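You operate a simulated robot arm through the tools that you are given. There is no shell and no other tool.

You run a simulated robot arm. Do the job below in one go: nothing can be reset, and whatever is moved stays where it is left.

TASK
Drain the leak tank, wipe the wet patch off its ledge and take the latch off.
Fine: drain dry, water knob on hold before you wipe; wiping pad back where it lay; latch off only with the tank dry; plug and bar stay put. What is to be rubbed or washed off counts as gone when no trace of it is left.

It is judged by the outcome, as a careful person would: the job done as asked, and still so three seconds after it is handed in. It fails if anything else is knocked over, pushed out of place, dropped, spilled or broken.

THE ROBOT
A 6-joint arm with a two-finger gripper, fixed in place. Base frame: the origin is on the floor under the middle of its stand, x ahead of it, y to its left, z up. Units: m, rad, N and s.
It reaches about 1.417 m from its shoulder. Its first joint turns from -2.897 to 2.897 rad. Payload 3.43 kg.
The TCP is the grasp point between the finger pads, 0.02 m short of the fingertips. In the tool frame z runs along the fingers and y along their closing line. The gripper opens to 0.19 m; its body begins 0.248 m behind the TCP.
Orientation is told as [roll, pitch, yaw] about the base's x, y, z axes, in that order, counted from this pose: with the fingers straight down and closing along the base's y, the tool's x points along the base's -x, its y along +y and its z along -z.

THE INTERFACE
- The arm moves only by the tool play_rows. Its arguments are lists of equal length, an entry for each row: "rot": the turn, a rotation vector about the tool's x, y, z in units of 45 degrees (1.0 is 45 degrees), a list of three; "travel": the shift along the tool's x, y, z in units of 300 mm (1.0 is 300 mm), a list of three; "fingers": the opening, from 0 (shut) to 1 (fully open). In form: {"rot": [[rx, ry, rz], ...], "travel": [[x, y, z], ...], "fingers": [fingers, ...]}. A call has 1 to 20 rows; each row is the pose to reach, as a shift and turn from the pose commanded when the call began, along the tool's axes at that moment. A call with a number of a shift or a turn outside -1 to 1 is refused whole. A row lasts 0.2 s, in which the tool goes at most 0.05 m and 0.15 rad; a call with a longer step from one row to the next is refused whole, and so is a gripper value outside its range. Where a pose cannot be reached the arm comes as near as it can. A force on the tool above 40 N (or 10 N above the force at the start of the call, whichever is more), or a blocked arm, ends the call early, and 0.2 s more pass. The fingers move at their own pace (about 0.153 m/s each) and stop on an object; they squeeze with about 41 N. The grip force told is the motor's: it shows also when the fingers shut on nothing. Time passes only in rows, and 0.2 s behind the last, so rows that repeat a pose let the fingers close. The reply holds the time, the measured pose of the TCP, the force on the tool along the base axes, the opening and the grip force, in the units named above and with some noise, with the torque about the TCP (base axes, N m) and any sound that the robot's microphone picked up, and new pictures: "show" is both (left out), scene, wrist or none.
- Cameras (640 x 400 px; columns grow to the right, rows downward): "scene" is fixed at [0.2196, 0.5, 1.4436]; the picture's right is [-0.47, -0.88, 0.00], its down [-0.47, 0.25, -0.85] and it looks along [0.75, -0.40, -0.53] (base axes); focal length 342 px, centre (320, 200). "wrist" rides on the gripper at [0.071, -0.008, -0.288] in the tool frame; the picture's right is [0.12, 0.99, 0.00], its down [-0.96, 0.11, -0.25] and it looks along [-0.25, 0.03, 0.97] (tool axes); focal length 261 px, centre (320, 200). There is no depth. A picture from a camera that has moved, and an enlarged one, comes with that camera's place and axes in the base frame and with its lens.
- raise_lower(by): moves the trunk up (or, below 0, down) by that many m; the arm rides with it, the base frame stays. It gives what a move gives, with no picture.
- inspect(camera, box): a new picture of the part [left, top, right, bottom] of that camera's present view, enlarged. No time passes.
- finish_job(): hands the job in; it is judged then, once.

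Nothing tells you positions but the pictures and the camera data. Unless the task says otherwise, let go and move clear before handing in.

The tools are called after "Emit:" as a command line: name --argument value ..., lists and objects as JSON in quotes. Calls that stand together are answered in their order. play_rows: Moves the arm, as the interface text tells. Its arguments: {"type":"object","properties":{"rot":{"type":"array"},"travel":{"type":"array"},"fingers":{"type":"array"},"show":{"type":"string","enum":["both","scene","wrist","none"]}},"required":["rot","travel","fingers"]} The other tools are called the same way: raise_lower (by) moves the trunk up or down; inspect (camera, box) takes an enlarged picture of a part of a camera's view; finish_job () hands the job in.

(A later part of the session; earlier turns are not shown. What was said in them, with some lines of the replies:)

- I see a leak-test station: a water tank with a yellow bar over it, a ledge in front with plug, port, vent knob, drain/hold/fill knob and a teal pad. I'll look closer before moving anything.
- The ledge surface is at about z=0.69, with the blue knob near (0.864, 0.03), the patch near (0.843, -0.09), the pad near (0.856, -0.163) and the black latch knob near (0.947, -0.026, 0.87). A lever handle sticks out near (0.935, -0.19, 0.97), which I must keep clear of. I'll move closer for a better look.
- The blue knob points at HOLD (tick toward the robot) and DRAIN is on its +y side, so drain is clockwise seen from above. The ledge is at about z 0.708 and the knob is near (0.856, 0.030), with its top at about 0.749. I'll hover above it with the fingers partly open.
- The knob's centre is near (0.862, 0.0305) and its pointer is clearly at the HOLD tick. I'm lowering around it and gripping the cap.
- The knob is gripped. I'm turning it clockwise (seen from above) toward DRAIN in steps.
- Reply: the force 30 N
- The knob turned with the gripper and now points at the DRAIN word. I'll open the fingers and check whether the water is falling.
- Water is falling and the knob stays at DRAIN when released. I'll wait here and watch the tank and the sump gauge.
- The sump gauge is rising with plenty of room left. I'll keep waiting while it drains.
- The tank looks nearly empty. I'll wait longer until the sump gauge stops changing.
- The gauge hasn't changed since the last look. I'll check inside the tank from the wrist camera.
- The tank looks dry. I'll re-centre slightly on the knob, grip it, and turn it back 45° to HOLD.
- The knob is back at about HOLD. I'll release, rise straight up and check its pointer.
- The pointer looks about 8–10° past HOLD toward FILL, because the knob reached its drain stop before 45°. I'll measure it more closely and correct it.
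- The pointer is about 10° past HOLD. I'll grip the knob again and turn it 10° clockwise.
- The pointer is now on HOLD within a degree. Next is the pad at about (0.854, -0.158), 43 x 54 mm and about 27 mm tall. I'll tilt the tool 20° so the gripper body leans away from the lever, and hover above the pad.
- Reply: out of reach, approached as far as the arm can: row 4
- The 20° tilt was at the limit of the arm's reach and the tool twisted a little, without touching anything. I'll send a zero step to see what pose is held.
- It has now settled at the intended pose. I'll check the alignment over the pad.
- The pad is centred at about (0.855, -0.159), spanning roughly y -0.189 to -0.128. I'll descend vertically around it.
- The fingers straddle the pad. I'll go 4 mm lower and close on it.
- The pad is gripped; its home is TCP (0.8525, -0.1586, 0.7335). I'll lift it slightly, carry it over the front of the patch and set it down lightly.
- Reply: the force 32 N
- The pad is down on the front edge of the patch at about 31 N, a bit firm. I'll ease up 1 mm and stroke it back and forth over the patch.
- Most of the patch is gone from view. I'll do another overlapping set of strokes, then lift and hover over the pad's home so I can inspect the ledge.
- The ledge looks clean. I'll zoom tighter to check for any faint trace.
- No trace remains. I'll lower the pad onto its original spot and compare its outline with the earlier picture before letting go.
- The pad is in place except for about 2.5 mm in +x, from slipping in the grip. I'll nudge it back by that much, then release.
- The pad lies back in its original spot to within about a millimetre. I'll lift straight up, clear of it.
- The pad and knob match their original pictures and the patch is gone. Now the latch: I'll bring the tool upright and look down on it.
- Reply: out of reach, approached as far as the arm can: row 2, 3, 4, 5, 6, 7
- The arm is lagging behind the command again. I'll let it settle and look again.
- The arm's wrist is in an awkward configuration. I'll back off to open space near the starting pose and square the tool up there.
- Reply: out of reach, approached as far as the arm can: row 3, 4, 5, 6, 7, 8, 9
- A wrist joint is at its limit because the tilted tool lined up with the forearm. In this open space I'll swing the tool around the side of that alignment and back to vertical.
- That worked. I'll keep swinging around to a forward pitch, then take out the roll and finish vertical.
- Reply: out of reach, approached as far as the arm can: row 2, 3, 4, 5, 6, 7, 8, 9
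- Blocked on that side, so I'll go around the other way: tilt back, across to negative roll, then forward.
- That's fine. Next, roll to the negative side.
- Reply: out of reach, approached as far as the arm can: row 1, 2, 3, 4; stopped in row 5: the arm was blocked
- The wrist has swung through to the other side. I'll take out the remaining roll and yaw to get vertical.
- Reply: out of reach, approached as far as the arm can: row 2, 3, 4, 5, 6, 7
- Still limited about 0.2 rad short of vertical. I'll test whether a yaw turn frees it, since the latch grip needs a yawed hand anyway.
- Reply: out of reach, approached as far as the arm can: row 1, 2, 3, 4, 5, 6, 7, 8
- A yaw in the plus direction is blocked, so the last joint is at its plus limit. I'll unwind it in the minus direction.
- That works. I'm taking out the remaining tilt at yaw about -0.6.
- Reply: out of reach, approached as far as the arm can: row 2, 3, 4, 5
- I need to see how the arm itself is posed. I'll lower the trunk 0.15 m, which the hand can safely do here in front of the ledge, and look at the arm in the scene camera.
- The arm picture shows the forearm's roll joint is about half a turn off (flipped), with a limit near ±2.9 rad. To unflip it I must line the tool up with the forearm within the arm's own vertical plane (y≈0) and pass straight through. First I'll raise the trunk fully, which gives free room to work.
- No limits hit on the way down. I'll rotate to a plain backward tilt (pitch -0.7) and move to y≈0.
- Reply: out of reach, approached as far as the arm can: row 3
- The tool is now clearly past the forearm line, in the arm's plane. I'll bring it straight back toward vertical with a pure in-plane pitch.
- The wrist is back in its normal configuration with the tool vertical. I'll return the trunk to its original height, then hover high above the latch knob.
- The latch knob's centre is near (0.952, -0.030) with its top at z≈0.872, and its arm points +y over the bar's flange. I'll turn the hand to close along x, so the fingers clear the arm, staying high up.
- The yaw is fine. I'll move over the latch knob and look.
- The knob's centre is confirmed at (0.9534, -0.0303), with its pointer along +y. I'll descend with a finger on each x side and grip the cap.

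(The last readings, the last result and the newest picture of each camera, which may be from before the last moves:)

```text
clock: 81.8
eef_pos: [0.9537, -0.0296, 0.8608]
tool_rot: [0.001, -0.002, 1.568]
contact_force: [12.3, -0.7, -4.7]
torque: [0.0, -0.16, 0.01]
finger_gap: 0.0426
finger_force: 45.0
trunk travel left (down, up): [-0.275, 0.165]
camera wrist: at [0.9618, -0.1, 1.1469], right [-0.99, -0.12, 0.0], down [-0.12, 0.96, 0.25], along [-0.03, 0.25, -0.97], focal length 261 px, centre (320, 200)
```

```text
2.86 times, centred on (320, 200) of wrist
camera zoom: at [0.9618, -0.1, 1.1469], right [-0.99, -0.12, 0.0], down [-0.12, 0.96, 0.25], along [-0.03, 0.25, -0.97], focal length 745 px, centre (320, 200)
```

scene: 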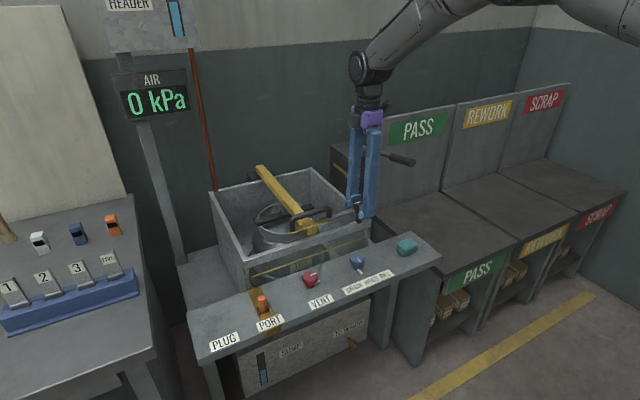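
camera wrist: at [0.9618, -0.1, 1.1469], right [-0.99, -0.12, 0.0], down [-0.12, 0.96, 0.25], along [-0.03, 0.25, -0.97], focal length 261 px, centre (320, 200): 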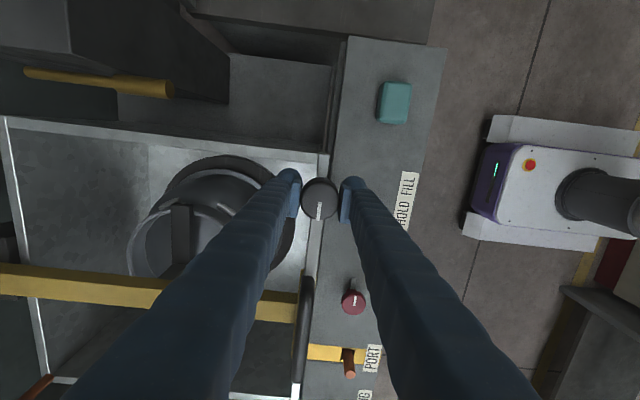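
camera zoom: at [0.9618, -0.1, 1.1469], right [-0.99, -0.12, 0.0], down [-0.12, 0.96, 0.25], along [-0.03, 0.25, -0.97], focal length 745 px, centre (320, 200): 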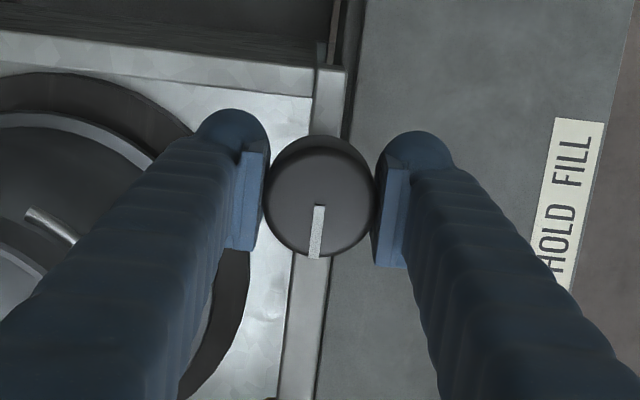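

The latch knob is gripped. I'll turn it clockwise (seen from above) 45° first, easing +1 mm in x to relieve the side force.

Emit:
play_rows --rot '[[0, 0, 0], [0, 0, 0.15], [0, 0, 0.3], [0, 0, 0.45], [0, 0, 0.6], [0, 0, 0.75], [0, 0, 0.9], [0, 0, 1.0]]' --travel '[[0, -0.003, 0], [0, -0.003, 0], [0, -0.003, 0], [0, -0.003, 0], [0, -0.003, 0], [0, -0.003, 0], [0, -0.003, 0], [0, -0.003, 0]]' --fingers '[0.15, 0.15, 0.15, 0.15, 0.15, 0.15, 0.15, 0.15]'

Emit:
inspect --camera "scene" --box '[280, 160, 400, 240]'

Emit:
inspect --camera "wrist" --box '[220, 130, 420, 290]'

```text
clock: 83.5
eef_pos: [0.9543, -0.0299, 0.8594]
tool_rot: [0.004, 0.0, 0.784]
contact_force: [1.4, -0.6, 3.4]
torque: [-0.04, -0.01, 0.74]
finger_gap: 0.0426
finger_force: 45.0
trunk travel left (down, up): [-0.275, 0.165]
camera wrist: at [0.9099, -0.0851, 1.148], right [-0.79, 0.62, 0.0], down [0.6, 0.76, 0.25], along [0.15, 0.2, -0.97], focal length 261 px, centre (320, 200)
```

scene: 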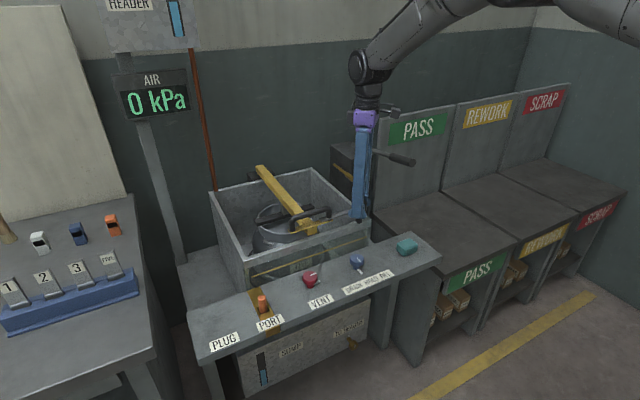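
wrist: 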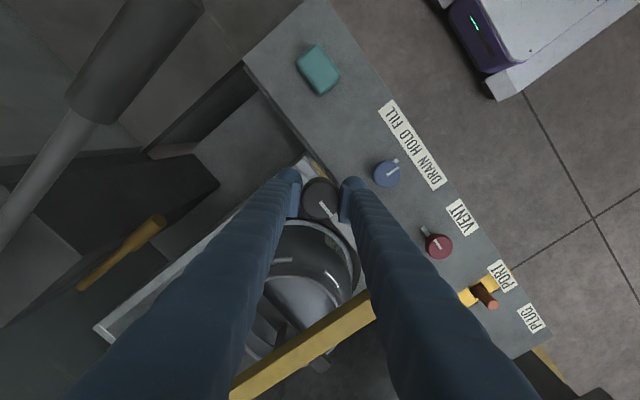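

```text
5.00 times, centred on (340, 200) of scene
camera zoom: at [0.2196, 0.5, 1.4436], right [-0.47, -0.88, 0.0], down [-0.47, 0.25, -0.85], along [0.75, -0.4, -0.53], focal length 1711 px, centre (220, 200)
```

zoom: 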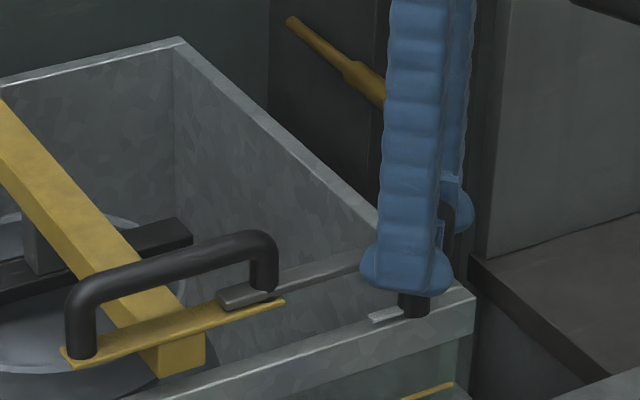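

```text
2.50 times, centred on (320, 210) of wrist
camera zoom: at [0.9099, -0.0851, 1.148], right [-0.79, 0.62, 0.0], down [0.6, 0.76, 0.25], along [0.15, 0.2, -0.97], focal length 652 px, centre (320, 175)
```

zoom: 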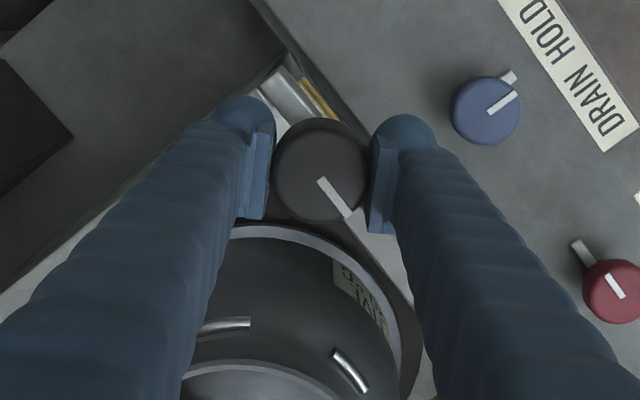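

The knob did not turn: its pointer still points +y and the fingers slipped, so clockwise is blocked and this is its stop. I'll release, rise, and set the hand to yaw 0 to try counter-clockwise, with the fingertips above the latch arm.

Emit:
play_rows --rot '[[0, 0, 0], [0, 0, 0], [0, 0, 0], [0, 0, 0], [0, 0, 0], [0, 0, 0.17], [0, 0, 0.34], [0, 0, 0.51], [0, 0, 0.68], [0, 0, 0.85], [0, 0, 1.0], [0, 0, 1.0]]' --travel '[[0, 0, 0], [0, 0, 0], [0, 0, 0], [0, 0, -0.15], [0, 0, -0.3], [0, 0, -0.3], [0, 0, -0.3], [0, 0, -0.3], [0, 0, -0.3], [0, 0, -0.3], [0, 0, -0.3], [0, 0, -0.3]]' --fingers '[0.45, 0.45, 0.45, 0.45, 0.45, 0.45, 0.45, 0.45, 0.45, 0.45, 0.45, 0.45]'

Emit:
inspect --camera "wrist" --box '[240, 130, 400, 250]'

Emit:
inspect --camera "scene" --box '[290, 180, 390, 240]'

```text
clock: 86.2
eef_pos: [0.9535, -0.0305, 0.9506]
tool_rot: [0.002, 0.004, -0.002]
contact_force: [-0.1, -0.3, -0.2]
torque: [-0.01, 0.0, 0.02]
finger_gap: 0.0856
finger_force: 0.0
trunk travel left (down, up): [-0.275, 0.165]
camera wrist: at [0.8839, -0.0372, 1.2376], right [-0.12, 0.99, 0.0], down [0.96, 0.11, 0.25], along [0.24, 0.03, -0.97], focal length 261 px, centre (320, 200)
```

scene: 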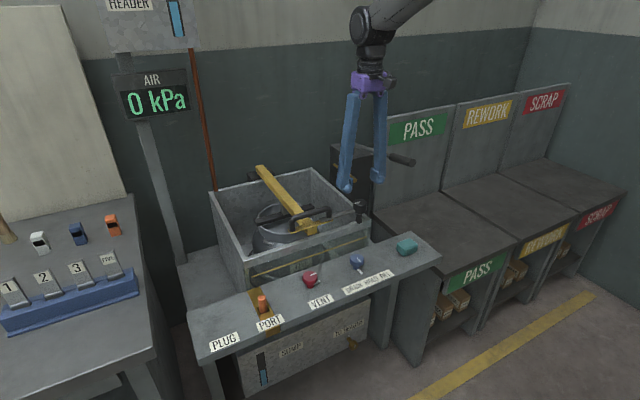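
wrist: 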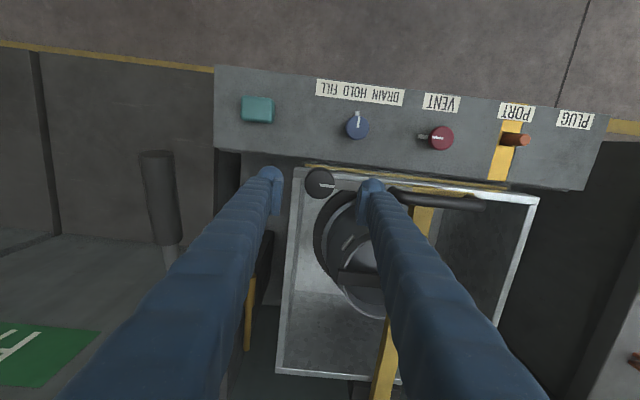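

```text
3.33 times, centred on (320, 190) of wrist
camera zoom: at [0.8839, -0.0372, 1.2376], right [-0.12, 0.99, 0.0], down [0.96, 0.11, 0.25], along [0.24, 0.03, -0.97], focal length 869 px, centre (320, 233)
```

zoom: 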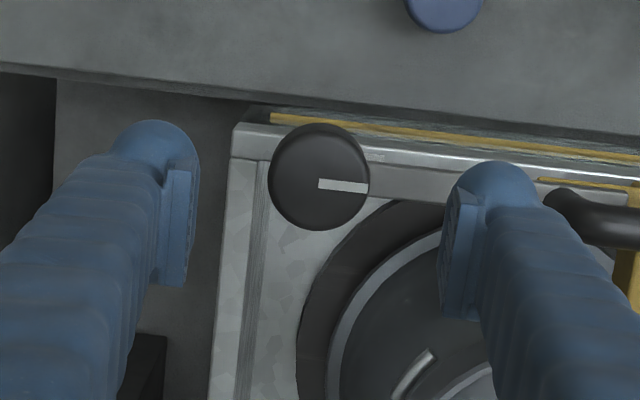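

```text
6.40 times, centred on (340, 210) of scene
camera zoom: at [0.2196, 0.5, 1.4436], right [-0.47, -0.88, 0.0], down [-0.47, 0.25, -0.85], along [0.75, -0.4, -0.53], focal length 2190 px, centre (192, 136)
```

zoom: 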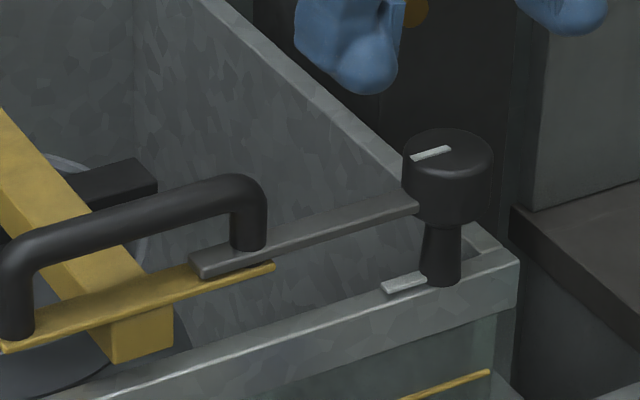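

Nothing moved. I'll grip the cap from above at yaw 0 (fingertips just above the arm) and try a small counter-clockwise turn.

Emit:
play_rows --rot '[[0, 0, 0], [0, 0, 0], [0, 0, 0], [0, 0, 0], [0, 0, 0], [0, 0, 0], [0, 0, 0], [0, 0, -0.15], [0, 0, -0.3], [0, 0, -0.45], [0, 0, -0.45]]' --travel '[[0, 0, 0.1], [0, 0, 0.2], [0, 0, 0.24], [0, 0, 0.24], [0, 0, 0.24], [0, 0, 0.24], [0, 0, 0.24], [0, 0, 0.24], [0, 0, 0.24], [0, 0, 0.24], [0, 0, 0.24]]' --fingers '[0.45, 0.45, 0.45, 0.15, 0.15, 0.15, 0.15, 0.15, 0.15, 0.15, 0.15]'

Emit:
inspect --camera "wrist" --box '[240, 130, 400, 250]'

Emit:
inspect --camera "scene" --box '[290, 180, 390, 240]'

```text
clock: 88.5
eef_pos: [0.9538, -0.0303, 0.8768]
tool_rot: [0.002, 0.001, 0.355]
contact_force: [3.2, 6.4, -1.8]
torque: [0.07, -0.02, 0.04]
finger_gap: 0.0417
finger_force: 45.2
trunk travel left (down, up): [-0.275, 0.165]
camera wrist: at [0.8912, -0.0615, 1.1655], right [-0.46, 0.89, 0.0], down [0.86, 0.44, 0.25], along [0.22, 0.11, -0.97], focal length 261 px, centre (320, 200)
```

scene: 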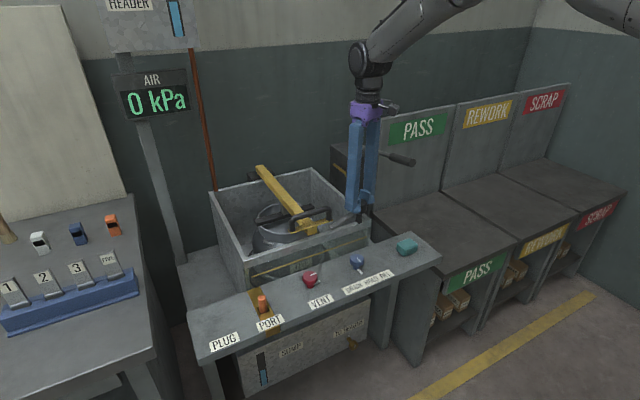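
wrist: 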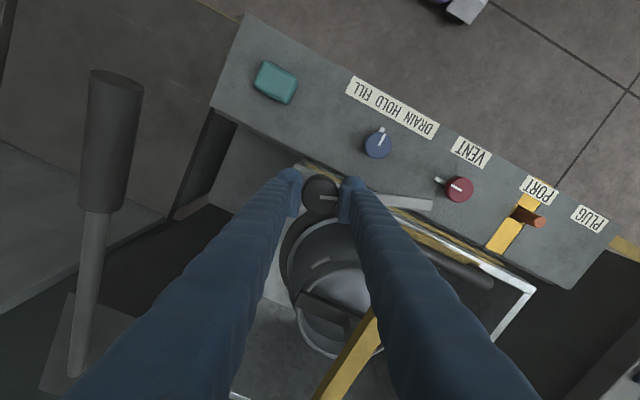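

```text
3.33 times, centred on (320, 190) of wrist
camera zoom: at [0.8912, -0.0615, 1.1655], right [-0.46, 0.89, 0.0], down [0.86, 0.44, 0.25], along [0.22, 0.11, -0.97], focal length 869 px, centre (320, 233)
```

zoom: 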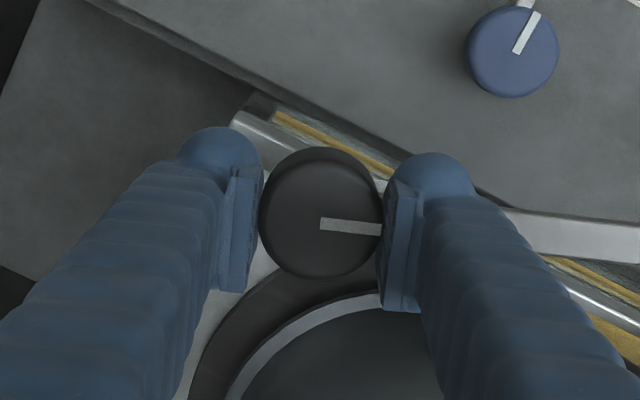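

```text
6.40 times, centred on (340, 210) of scene
camera zoom: at [0.2196, 0.5, 1.4436], right [-0.47, -0.88, 0.0], down [-0.47, 0.25, -0.85], along [0.75, -0.4, -0.53], focal length 2190 px, centre (192, 136)
```

zoom: 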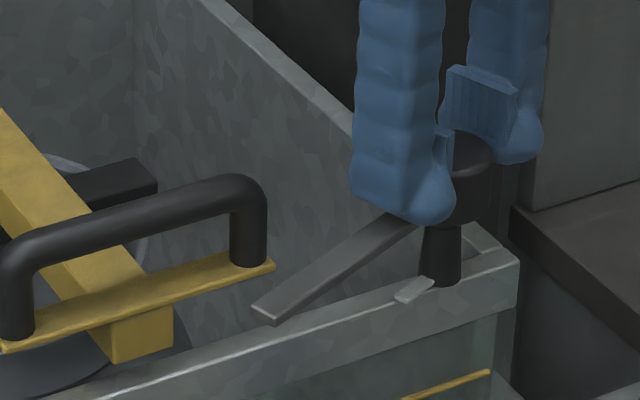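

Counter-clockwise moves freely; the latch arm has already swung off the flange and the bar has not moved. I'll continue turning it further off.

Emit:
play_rows --rot '[[0, 0, -0.16], [0, 0, -0.32], [0, 0, -0.48], [0, 0, -0.64], [0, 0, -0.8], [0, 0, -0.95], [0, 0, -0.95]]' --travel '[[0, 0, 0], [0, 0, 0], [0, 0, 0], [0, 0, 0], [0, 0, 0], [0, 0, 0], [0, 0, 0]]' --fingers '[0.15, 0.15, 0.15, 0.15, 0.15, 0.15, 0.15]'

Emit:
inspect --camera "wrist" --box '[240, 130, 400, 250]'

Emit:
inspect --camera "scene" --box '[290, 180, 390, 240]'

```text
clock: 90.2
eef_pos: [0.9531, -0.0293, 0.8776]
tool_rot: [0.003, 0.001, 1.102]
contact_force: [0.6, 6.5, 1.0]
torque: [-0.02, 0.04, -0.01]
finger_gap: 0.0413
finger_force: 45.1
trunk travel left (down, up): [-0.275, 0.165]
camera wrist: at [0.9297, -0.0953, 1.1655], right [-0.94, 0.34, 0.0], down [0.33, 0.91, 0.25], along [0.08, 0.23, -0.97], focal length 261 px, centre (320, 200)
```

scene: 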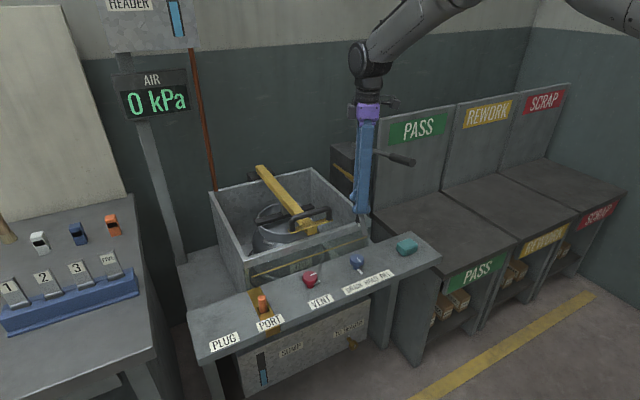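
wrist: 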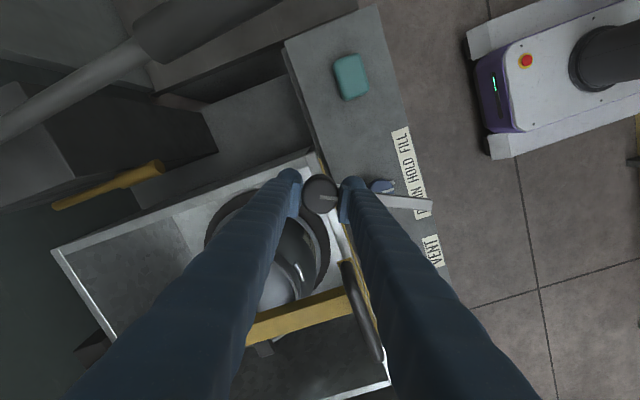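

```text
3.33 times, centred on (320, 190) of wrist
camera zoom: at [0.9297, -0.0953, 1.1655], right [-0.94, 0.34, 0.0], down [0.33, 0.91, 0.25], along [0.08, 0.23, -0.97], focal length 869 px, centre (320, 233)
```

zoom: 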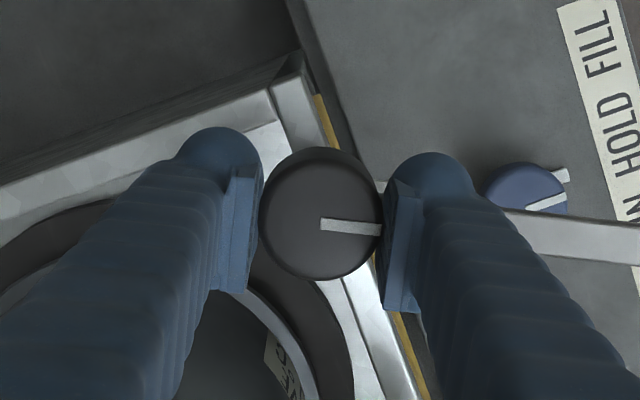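

```text
6.40 times, centred on (340, 210) of scene
camera zoom: at [0.2196, 0.5, 1.4436], right [-0.47, -0.88, 0.0], down [-0.47, 0.25, -0.85], along [0.75, -0.4, -0.53], focal length 2190 px, centre (192, 136)
```

zoom: 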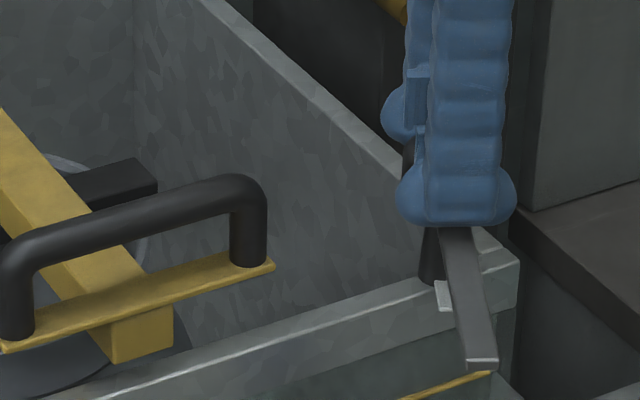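

It is about 63° off and moving freely. I'll go on to about 90°.

Emit:
play_rows --rot '[[0, 0, -0.15], [0, 0, -0.3], [0, 0, -0.45], [0, 0, -0.6], [0, 0, -0.6]]' --travel '[[0, 0, 0], [0, 0, 0], [0, 0, 0], [0, 0, 0], [0, 0, 0]]' --fingers '[0.15, 0.15, 0.15, 0.15, 0.15]'

Emit:
inspect --camera "wrist" --box '[240, 130, 400, 250]'

Emit:
inspect --camera "scene" --box '[290, 180, 390, 240]'

```text
clock: 91.3
eef_pos: [0.9526, -0.0288, 0.8765]
tool_rot: [0.004, -0.001, 1.572]
contact_force: [-0.9, 5.9, -1.9]
torque: [0.01, 0.0, 0.0]
finger_gap: 0.0414
finger_force: 44.4
trunk travel left (down, up): [-0.275, 0.165]
camera wrist: at [0.9623, -0.099, 1.1654], right [-0.99, -0.12, 0.0], down [-0.12, 0.96, 0.25], along [-0.03, 0.25, -0.97], focal length 261 px, centre (320, 200)
```

scene: 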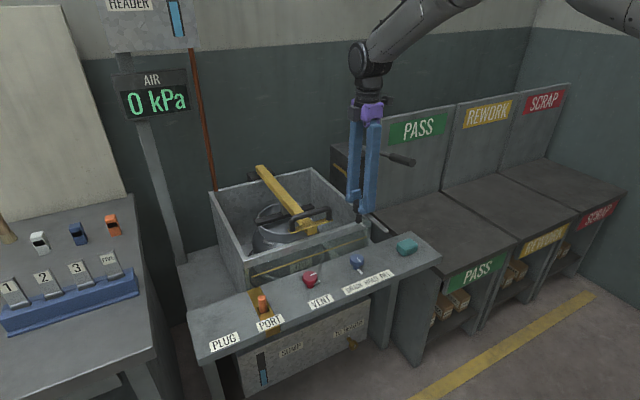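
wrist: 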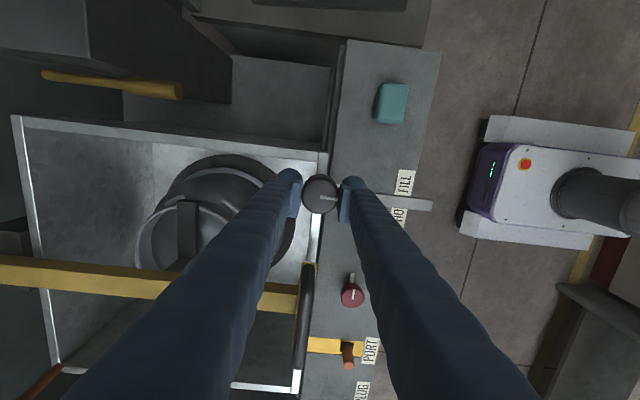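

```text
3.33 times, centred on (320, 190) of wrist
camera zoom: at [0.9623, -0.099, 1.1654], right [-0.99, -0.12, 0.0], down [-0.12, 0.96, 0.25], along [-0.03, 0.25, -0.97], focal length 869 px, centre (320, 233)
```

zoom: 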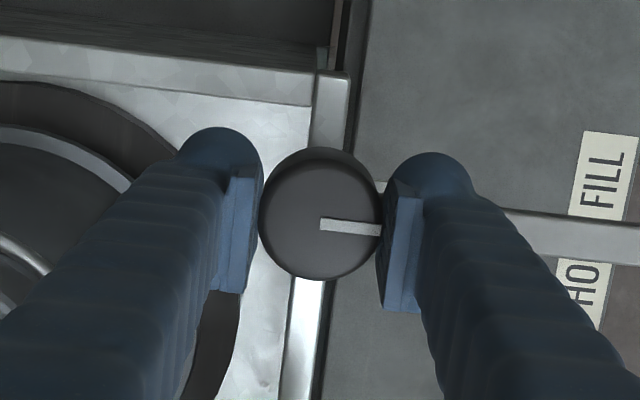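

```text
6.40 times, centred on (340, 210) of scene
camera zoom: at [0.2196, 0.5, 1.4436], right [-0.47, -0.88, 0.0], down [-0.47, 0.25, -0.85], along [0.75, -0.4, -0.53], focal length 2190 px, centre (192, 136)
```

zoom: 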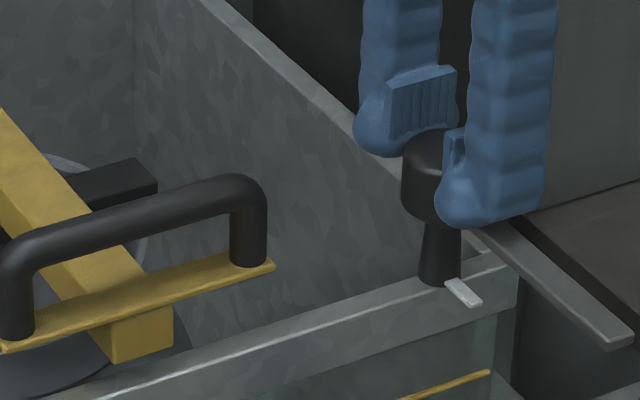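

The latch is 90° off, clear of the bar. I'll release, rise straight up, and check everything.

Emit:
play_rows --rot '[[0, 0, 0], [0, 0, 0], [0, 0, 0], [0, 0, 0], [0, 0, 0], [0, 0, 0], [0, 0, 0], [0, 0, 0]]' --travel '[[0, 0, 0], [0, 0, 0], [0, 0, 0], [0, 0, -0.05], [0, 0, -0.2], [0, 0, -0.35], [0, 0, -0.5], [0, 0, -0.6]]' --fingers '[0.45, 0.45, 0.45, 0.45, 0.45, 0.45, 0.45, 0.45]'

Emit:
inspect --camera "scene" --box '[180, 140, 450, 310]'

Emit:
inspect --camera "wrist" --box '[60, 60, 420, 380]'

```text
clock: 93.2
eef_pos: [0.9528, -0.0297, 1.058]
tool_rot: [0.0, -0.001, 1.569]
contact_force: [0.2, 0.1, -0.5]
torque: [-0.01, -0.03, 0.01]
finger_gap: 0.0852
finger_force: 0.1
trunk travel left (down, up): [-0.275, 0.165]
camera wrist: at [0.9622, -0.1001, 1.3459], right [-0.99, -0.12, 0.0], down [-0.11, 0.96, 0.25], along [-0.03, 0.25, -0.97], focal length 261 px, centre (320, 200)
```

scene: 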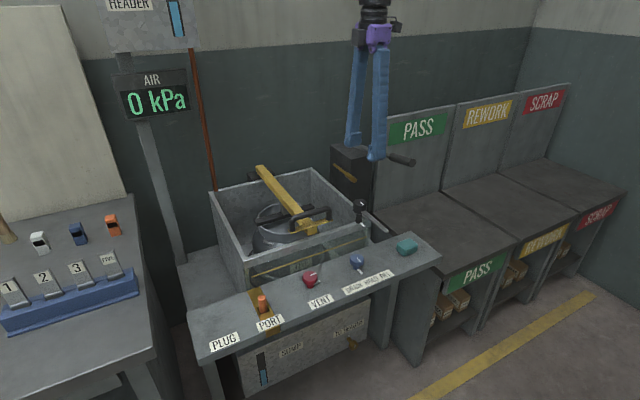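
wrist: 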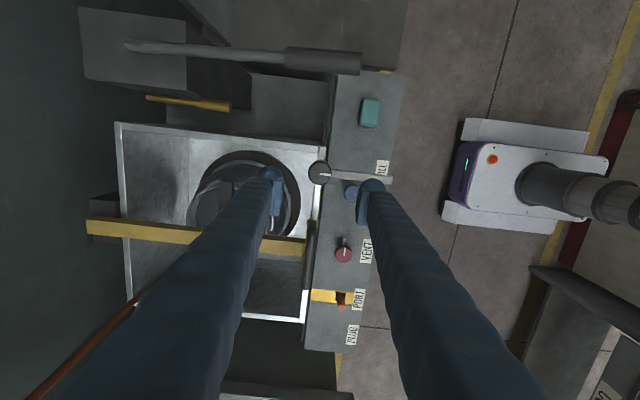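

```text
2.35 times, centred on (315, 225) of scene
camera zoom: at [0.2196, 0.5, 1.4436], right [-0.47, -0.88, 0.0], down [-0.47, 0.25, -0.85], along [0.75, -0.4, -0.53], focal length 805 px, centre (332, 141)
```

zoom: 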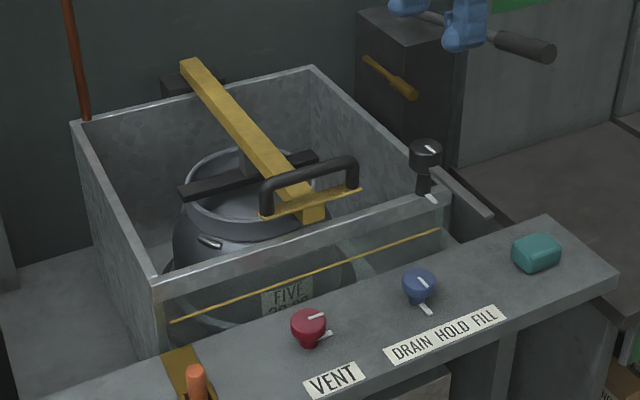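

```text
1.25 times, centred on (240, 220) of wrist
camera zoom: at [0.9622, -0.1001, 1.3459], right [-0.99, -0.12, 0.0], down [-0.11, 0.96, 0.25], along [-0.03, 0.25, -0.97], focal length 326 px, centre (420, 175)
```

zoom: 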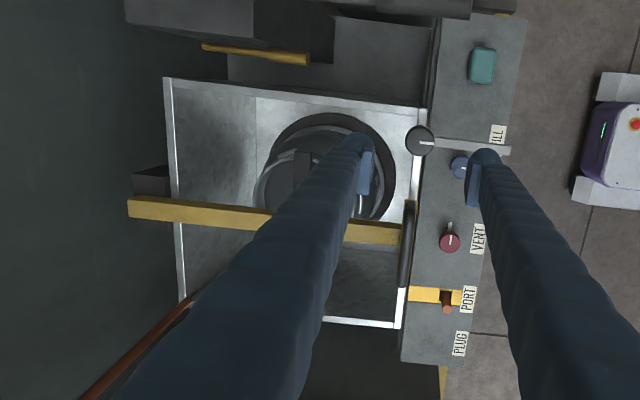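

Everything looks right. I'll retreat upward and back, then do final close-up checks of the ledge, knob, tank and bar.

Emit:
play_rows --rot '[[0, 0, 0], [0, 0, 0], [0, 0, 0.15], [0, 0, 0.3], [0, 0, 0.45], [0, 0, 0.6], [0, 0, 0.75], [0, 0, 0.9], [0, 0, 1.0]]' --travel '[[0, 0, -0.15], [0, 0, -0.3], [0, 0.1, -0.42], [0.01, 0.22, -0.46], [0.02, 0.34, -0.467], [0.03, 0.46, -0.467], [0.05, 0.58, -0.467], [0.067, 0.667, -0.467], [0.067, 0.667, -0.467]]' --fingers '[0.5, 0.5, 0.5, 0.5, 0.5, 0.5, 0.5, 0.5, 0.5]'

Emit:
inspect --camera "scene" --box '[300, 210, 450, 305]'

Emit:
inspect --camera "scene" --box '[205, 155, 375, 265]'

Emit:
inspect --camera "scene" --box '[370, 240, 410, 275]'

Emit:
inspect --camera "scene" --box '[180, 260, 400, 400]'

```text
clock: 95.2
eef_pos: [0.7527, -0.0486, 1.1971]
tool_rot: [0.004, -0.002, 0.784]
contact_force: [0.0, 0.2, 0.1]
torque: [0.0, 0.03, -0.01]
finger_gap: 0.0949
finger_force: 0.0
trunk travel left (down, up): [-0.275, 0.165]
camera wrist: at [0.7097, -0.1057, 1.4863], right [-0.79, 0.62, 0.0], down [0.6, 0.76, 0.25], along [0.15, 0.2, -0.97], focal length 261 px, centre (320, 200)
```

scene: 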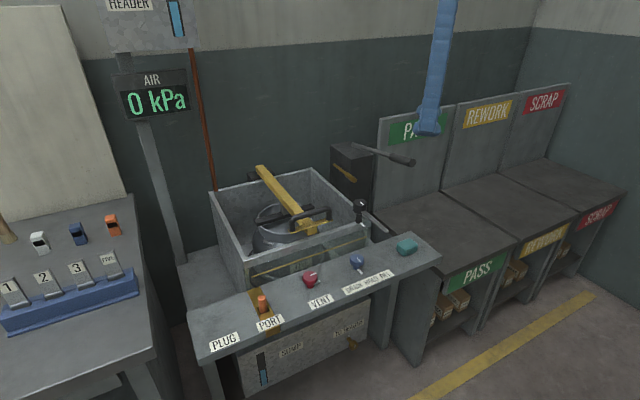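
wrist: 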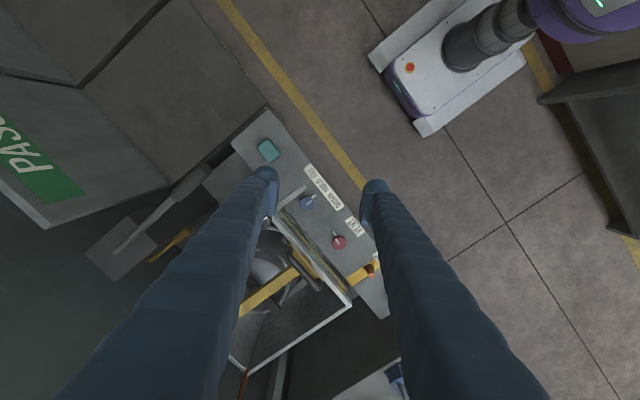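

```text
4.21 times, centred on (375, 258) of scene
camera zoom: at [0.2196, 0.5, 1.4436], right [-0.47, -0.88, 0.0], down [-0.47, 0.25, -0.85], along [0.75, -0.4, -0.53], focal length 1441 px, centre (88, -42)
```

zoom: 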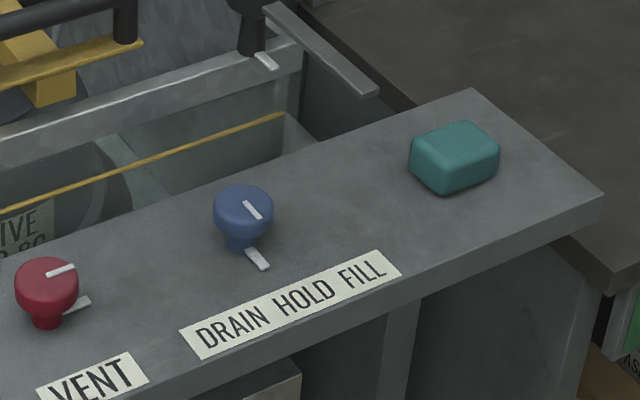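

```text
3.64 times, centred on (290, 210) of scene
camera zoom: at [0.2196, 0.5, 1.4436], right [-0.47, -0.88, 0.0], down [-0.47, 0.25, -0.85], along [0.75, -0.4, -0.53], focal length 1244 px, centre (429, 164)
```

zoom: 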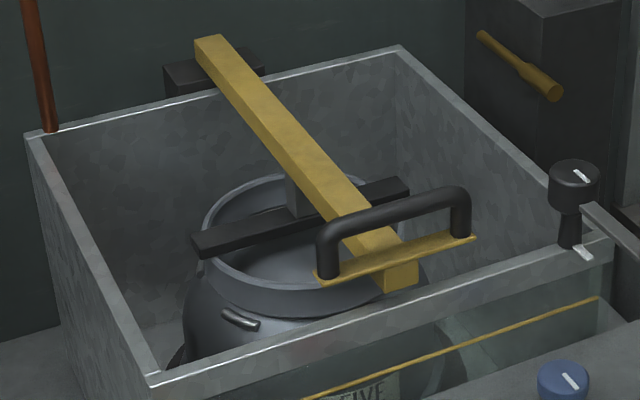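

```text
11.43 times, centred on (390, 258) of scene
camera zoom: at [0.2196, 0.5, 1.4436], right [-0.47, -0.88, 0.0], down [-0.47, 0.25, -0.85], along [0.75, -0.4, -0.53], focal length 3911 px, centre (-480, -457)
```

zoom: 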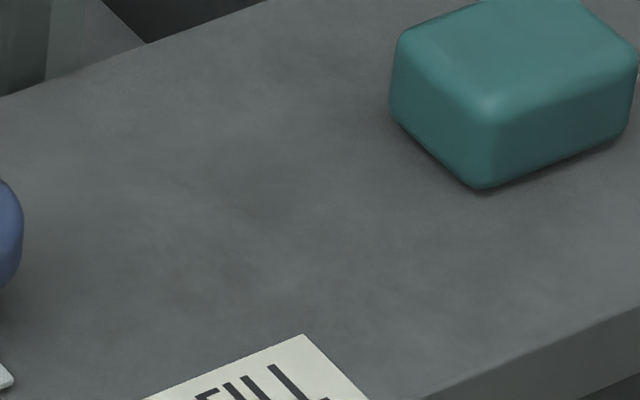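

```text
2.86 times, centred on (290, 330) of scene
camera zoom: at [0.2196, 0.5, 1.4436], right [-0.47, -0.88, 0.0], down [-0.47, 0.25, -0.85], along [0.75, -0.4, -0.53], focal length 978 px, centre (406, -171)
```

zoom: 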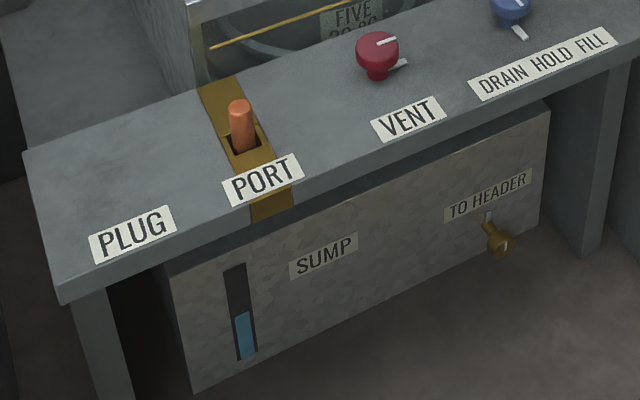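

Everything I can see matches the request:
- **Tank:** drained dry, with the water knob on HOLD.
- **Ledge:** no trace of the wet patch, and the pad is back where it lay.
- **Latch:** swung off.
- **Plug and bar:** untouched.

The arm is clear, so I'm handing the job in.

Emit:
finish_job

```text
The job is handed in.
```

The leak tank is drained, its ledge is wiped clean, and the latch is off. The job is handed in, but I haven't seen the judge's verdict.

- **Draining:** I held the water knob at DRAIN until the sump gauge stopped rising and the tank looked dry. I then set it back to HOLD before wiping.
- **Knob overshoot:** On the way back the knob went about 10° past HOLD toward FILL for a few seconds. I corrected it to within about a degree and saw no water come in.
- **Wiping:** No trace of the wet patch shows, even in close-up. The pad is back where it lay, to within about a millimetre.
- **Latch:** It was turned only after the tank was dry. It would not turn clockwise, so I swung it a quarter turn counter-clockwise, and its arm now points toward the robot, well clear of the bar.
- **Plug and bar:** Neither moved, and I saw nothing else out of place.

The wrist jammed at a joint limit after the wiping. I freed it in open air, away from the equipment, moving the trunk for that and then returning it to its starting height.
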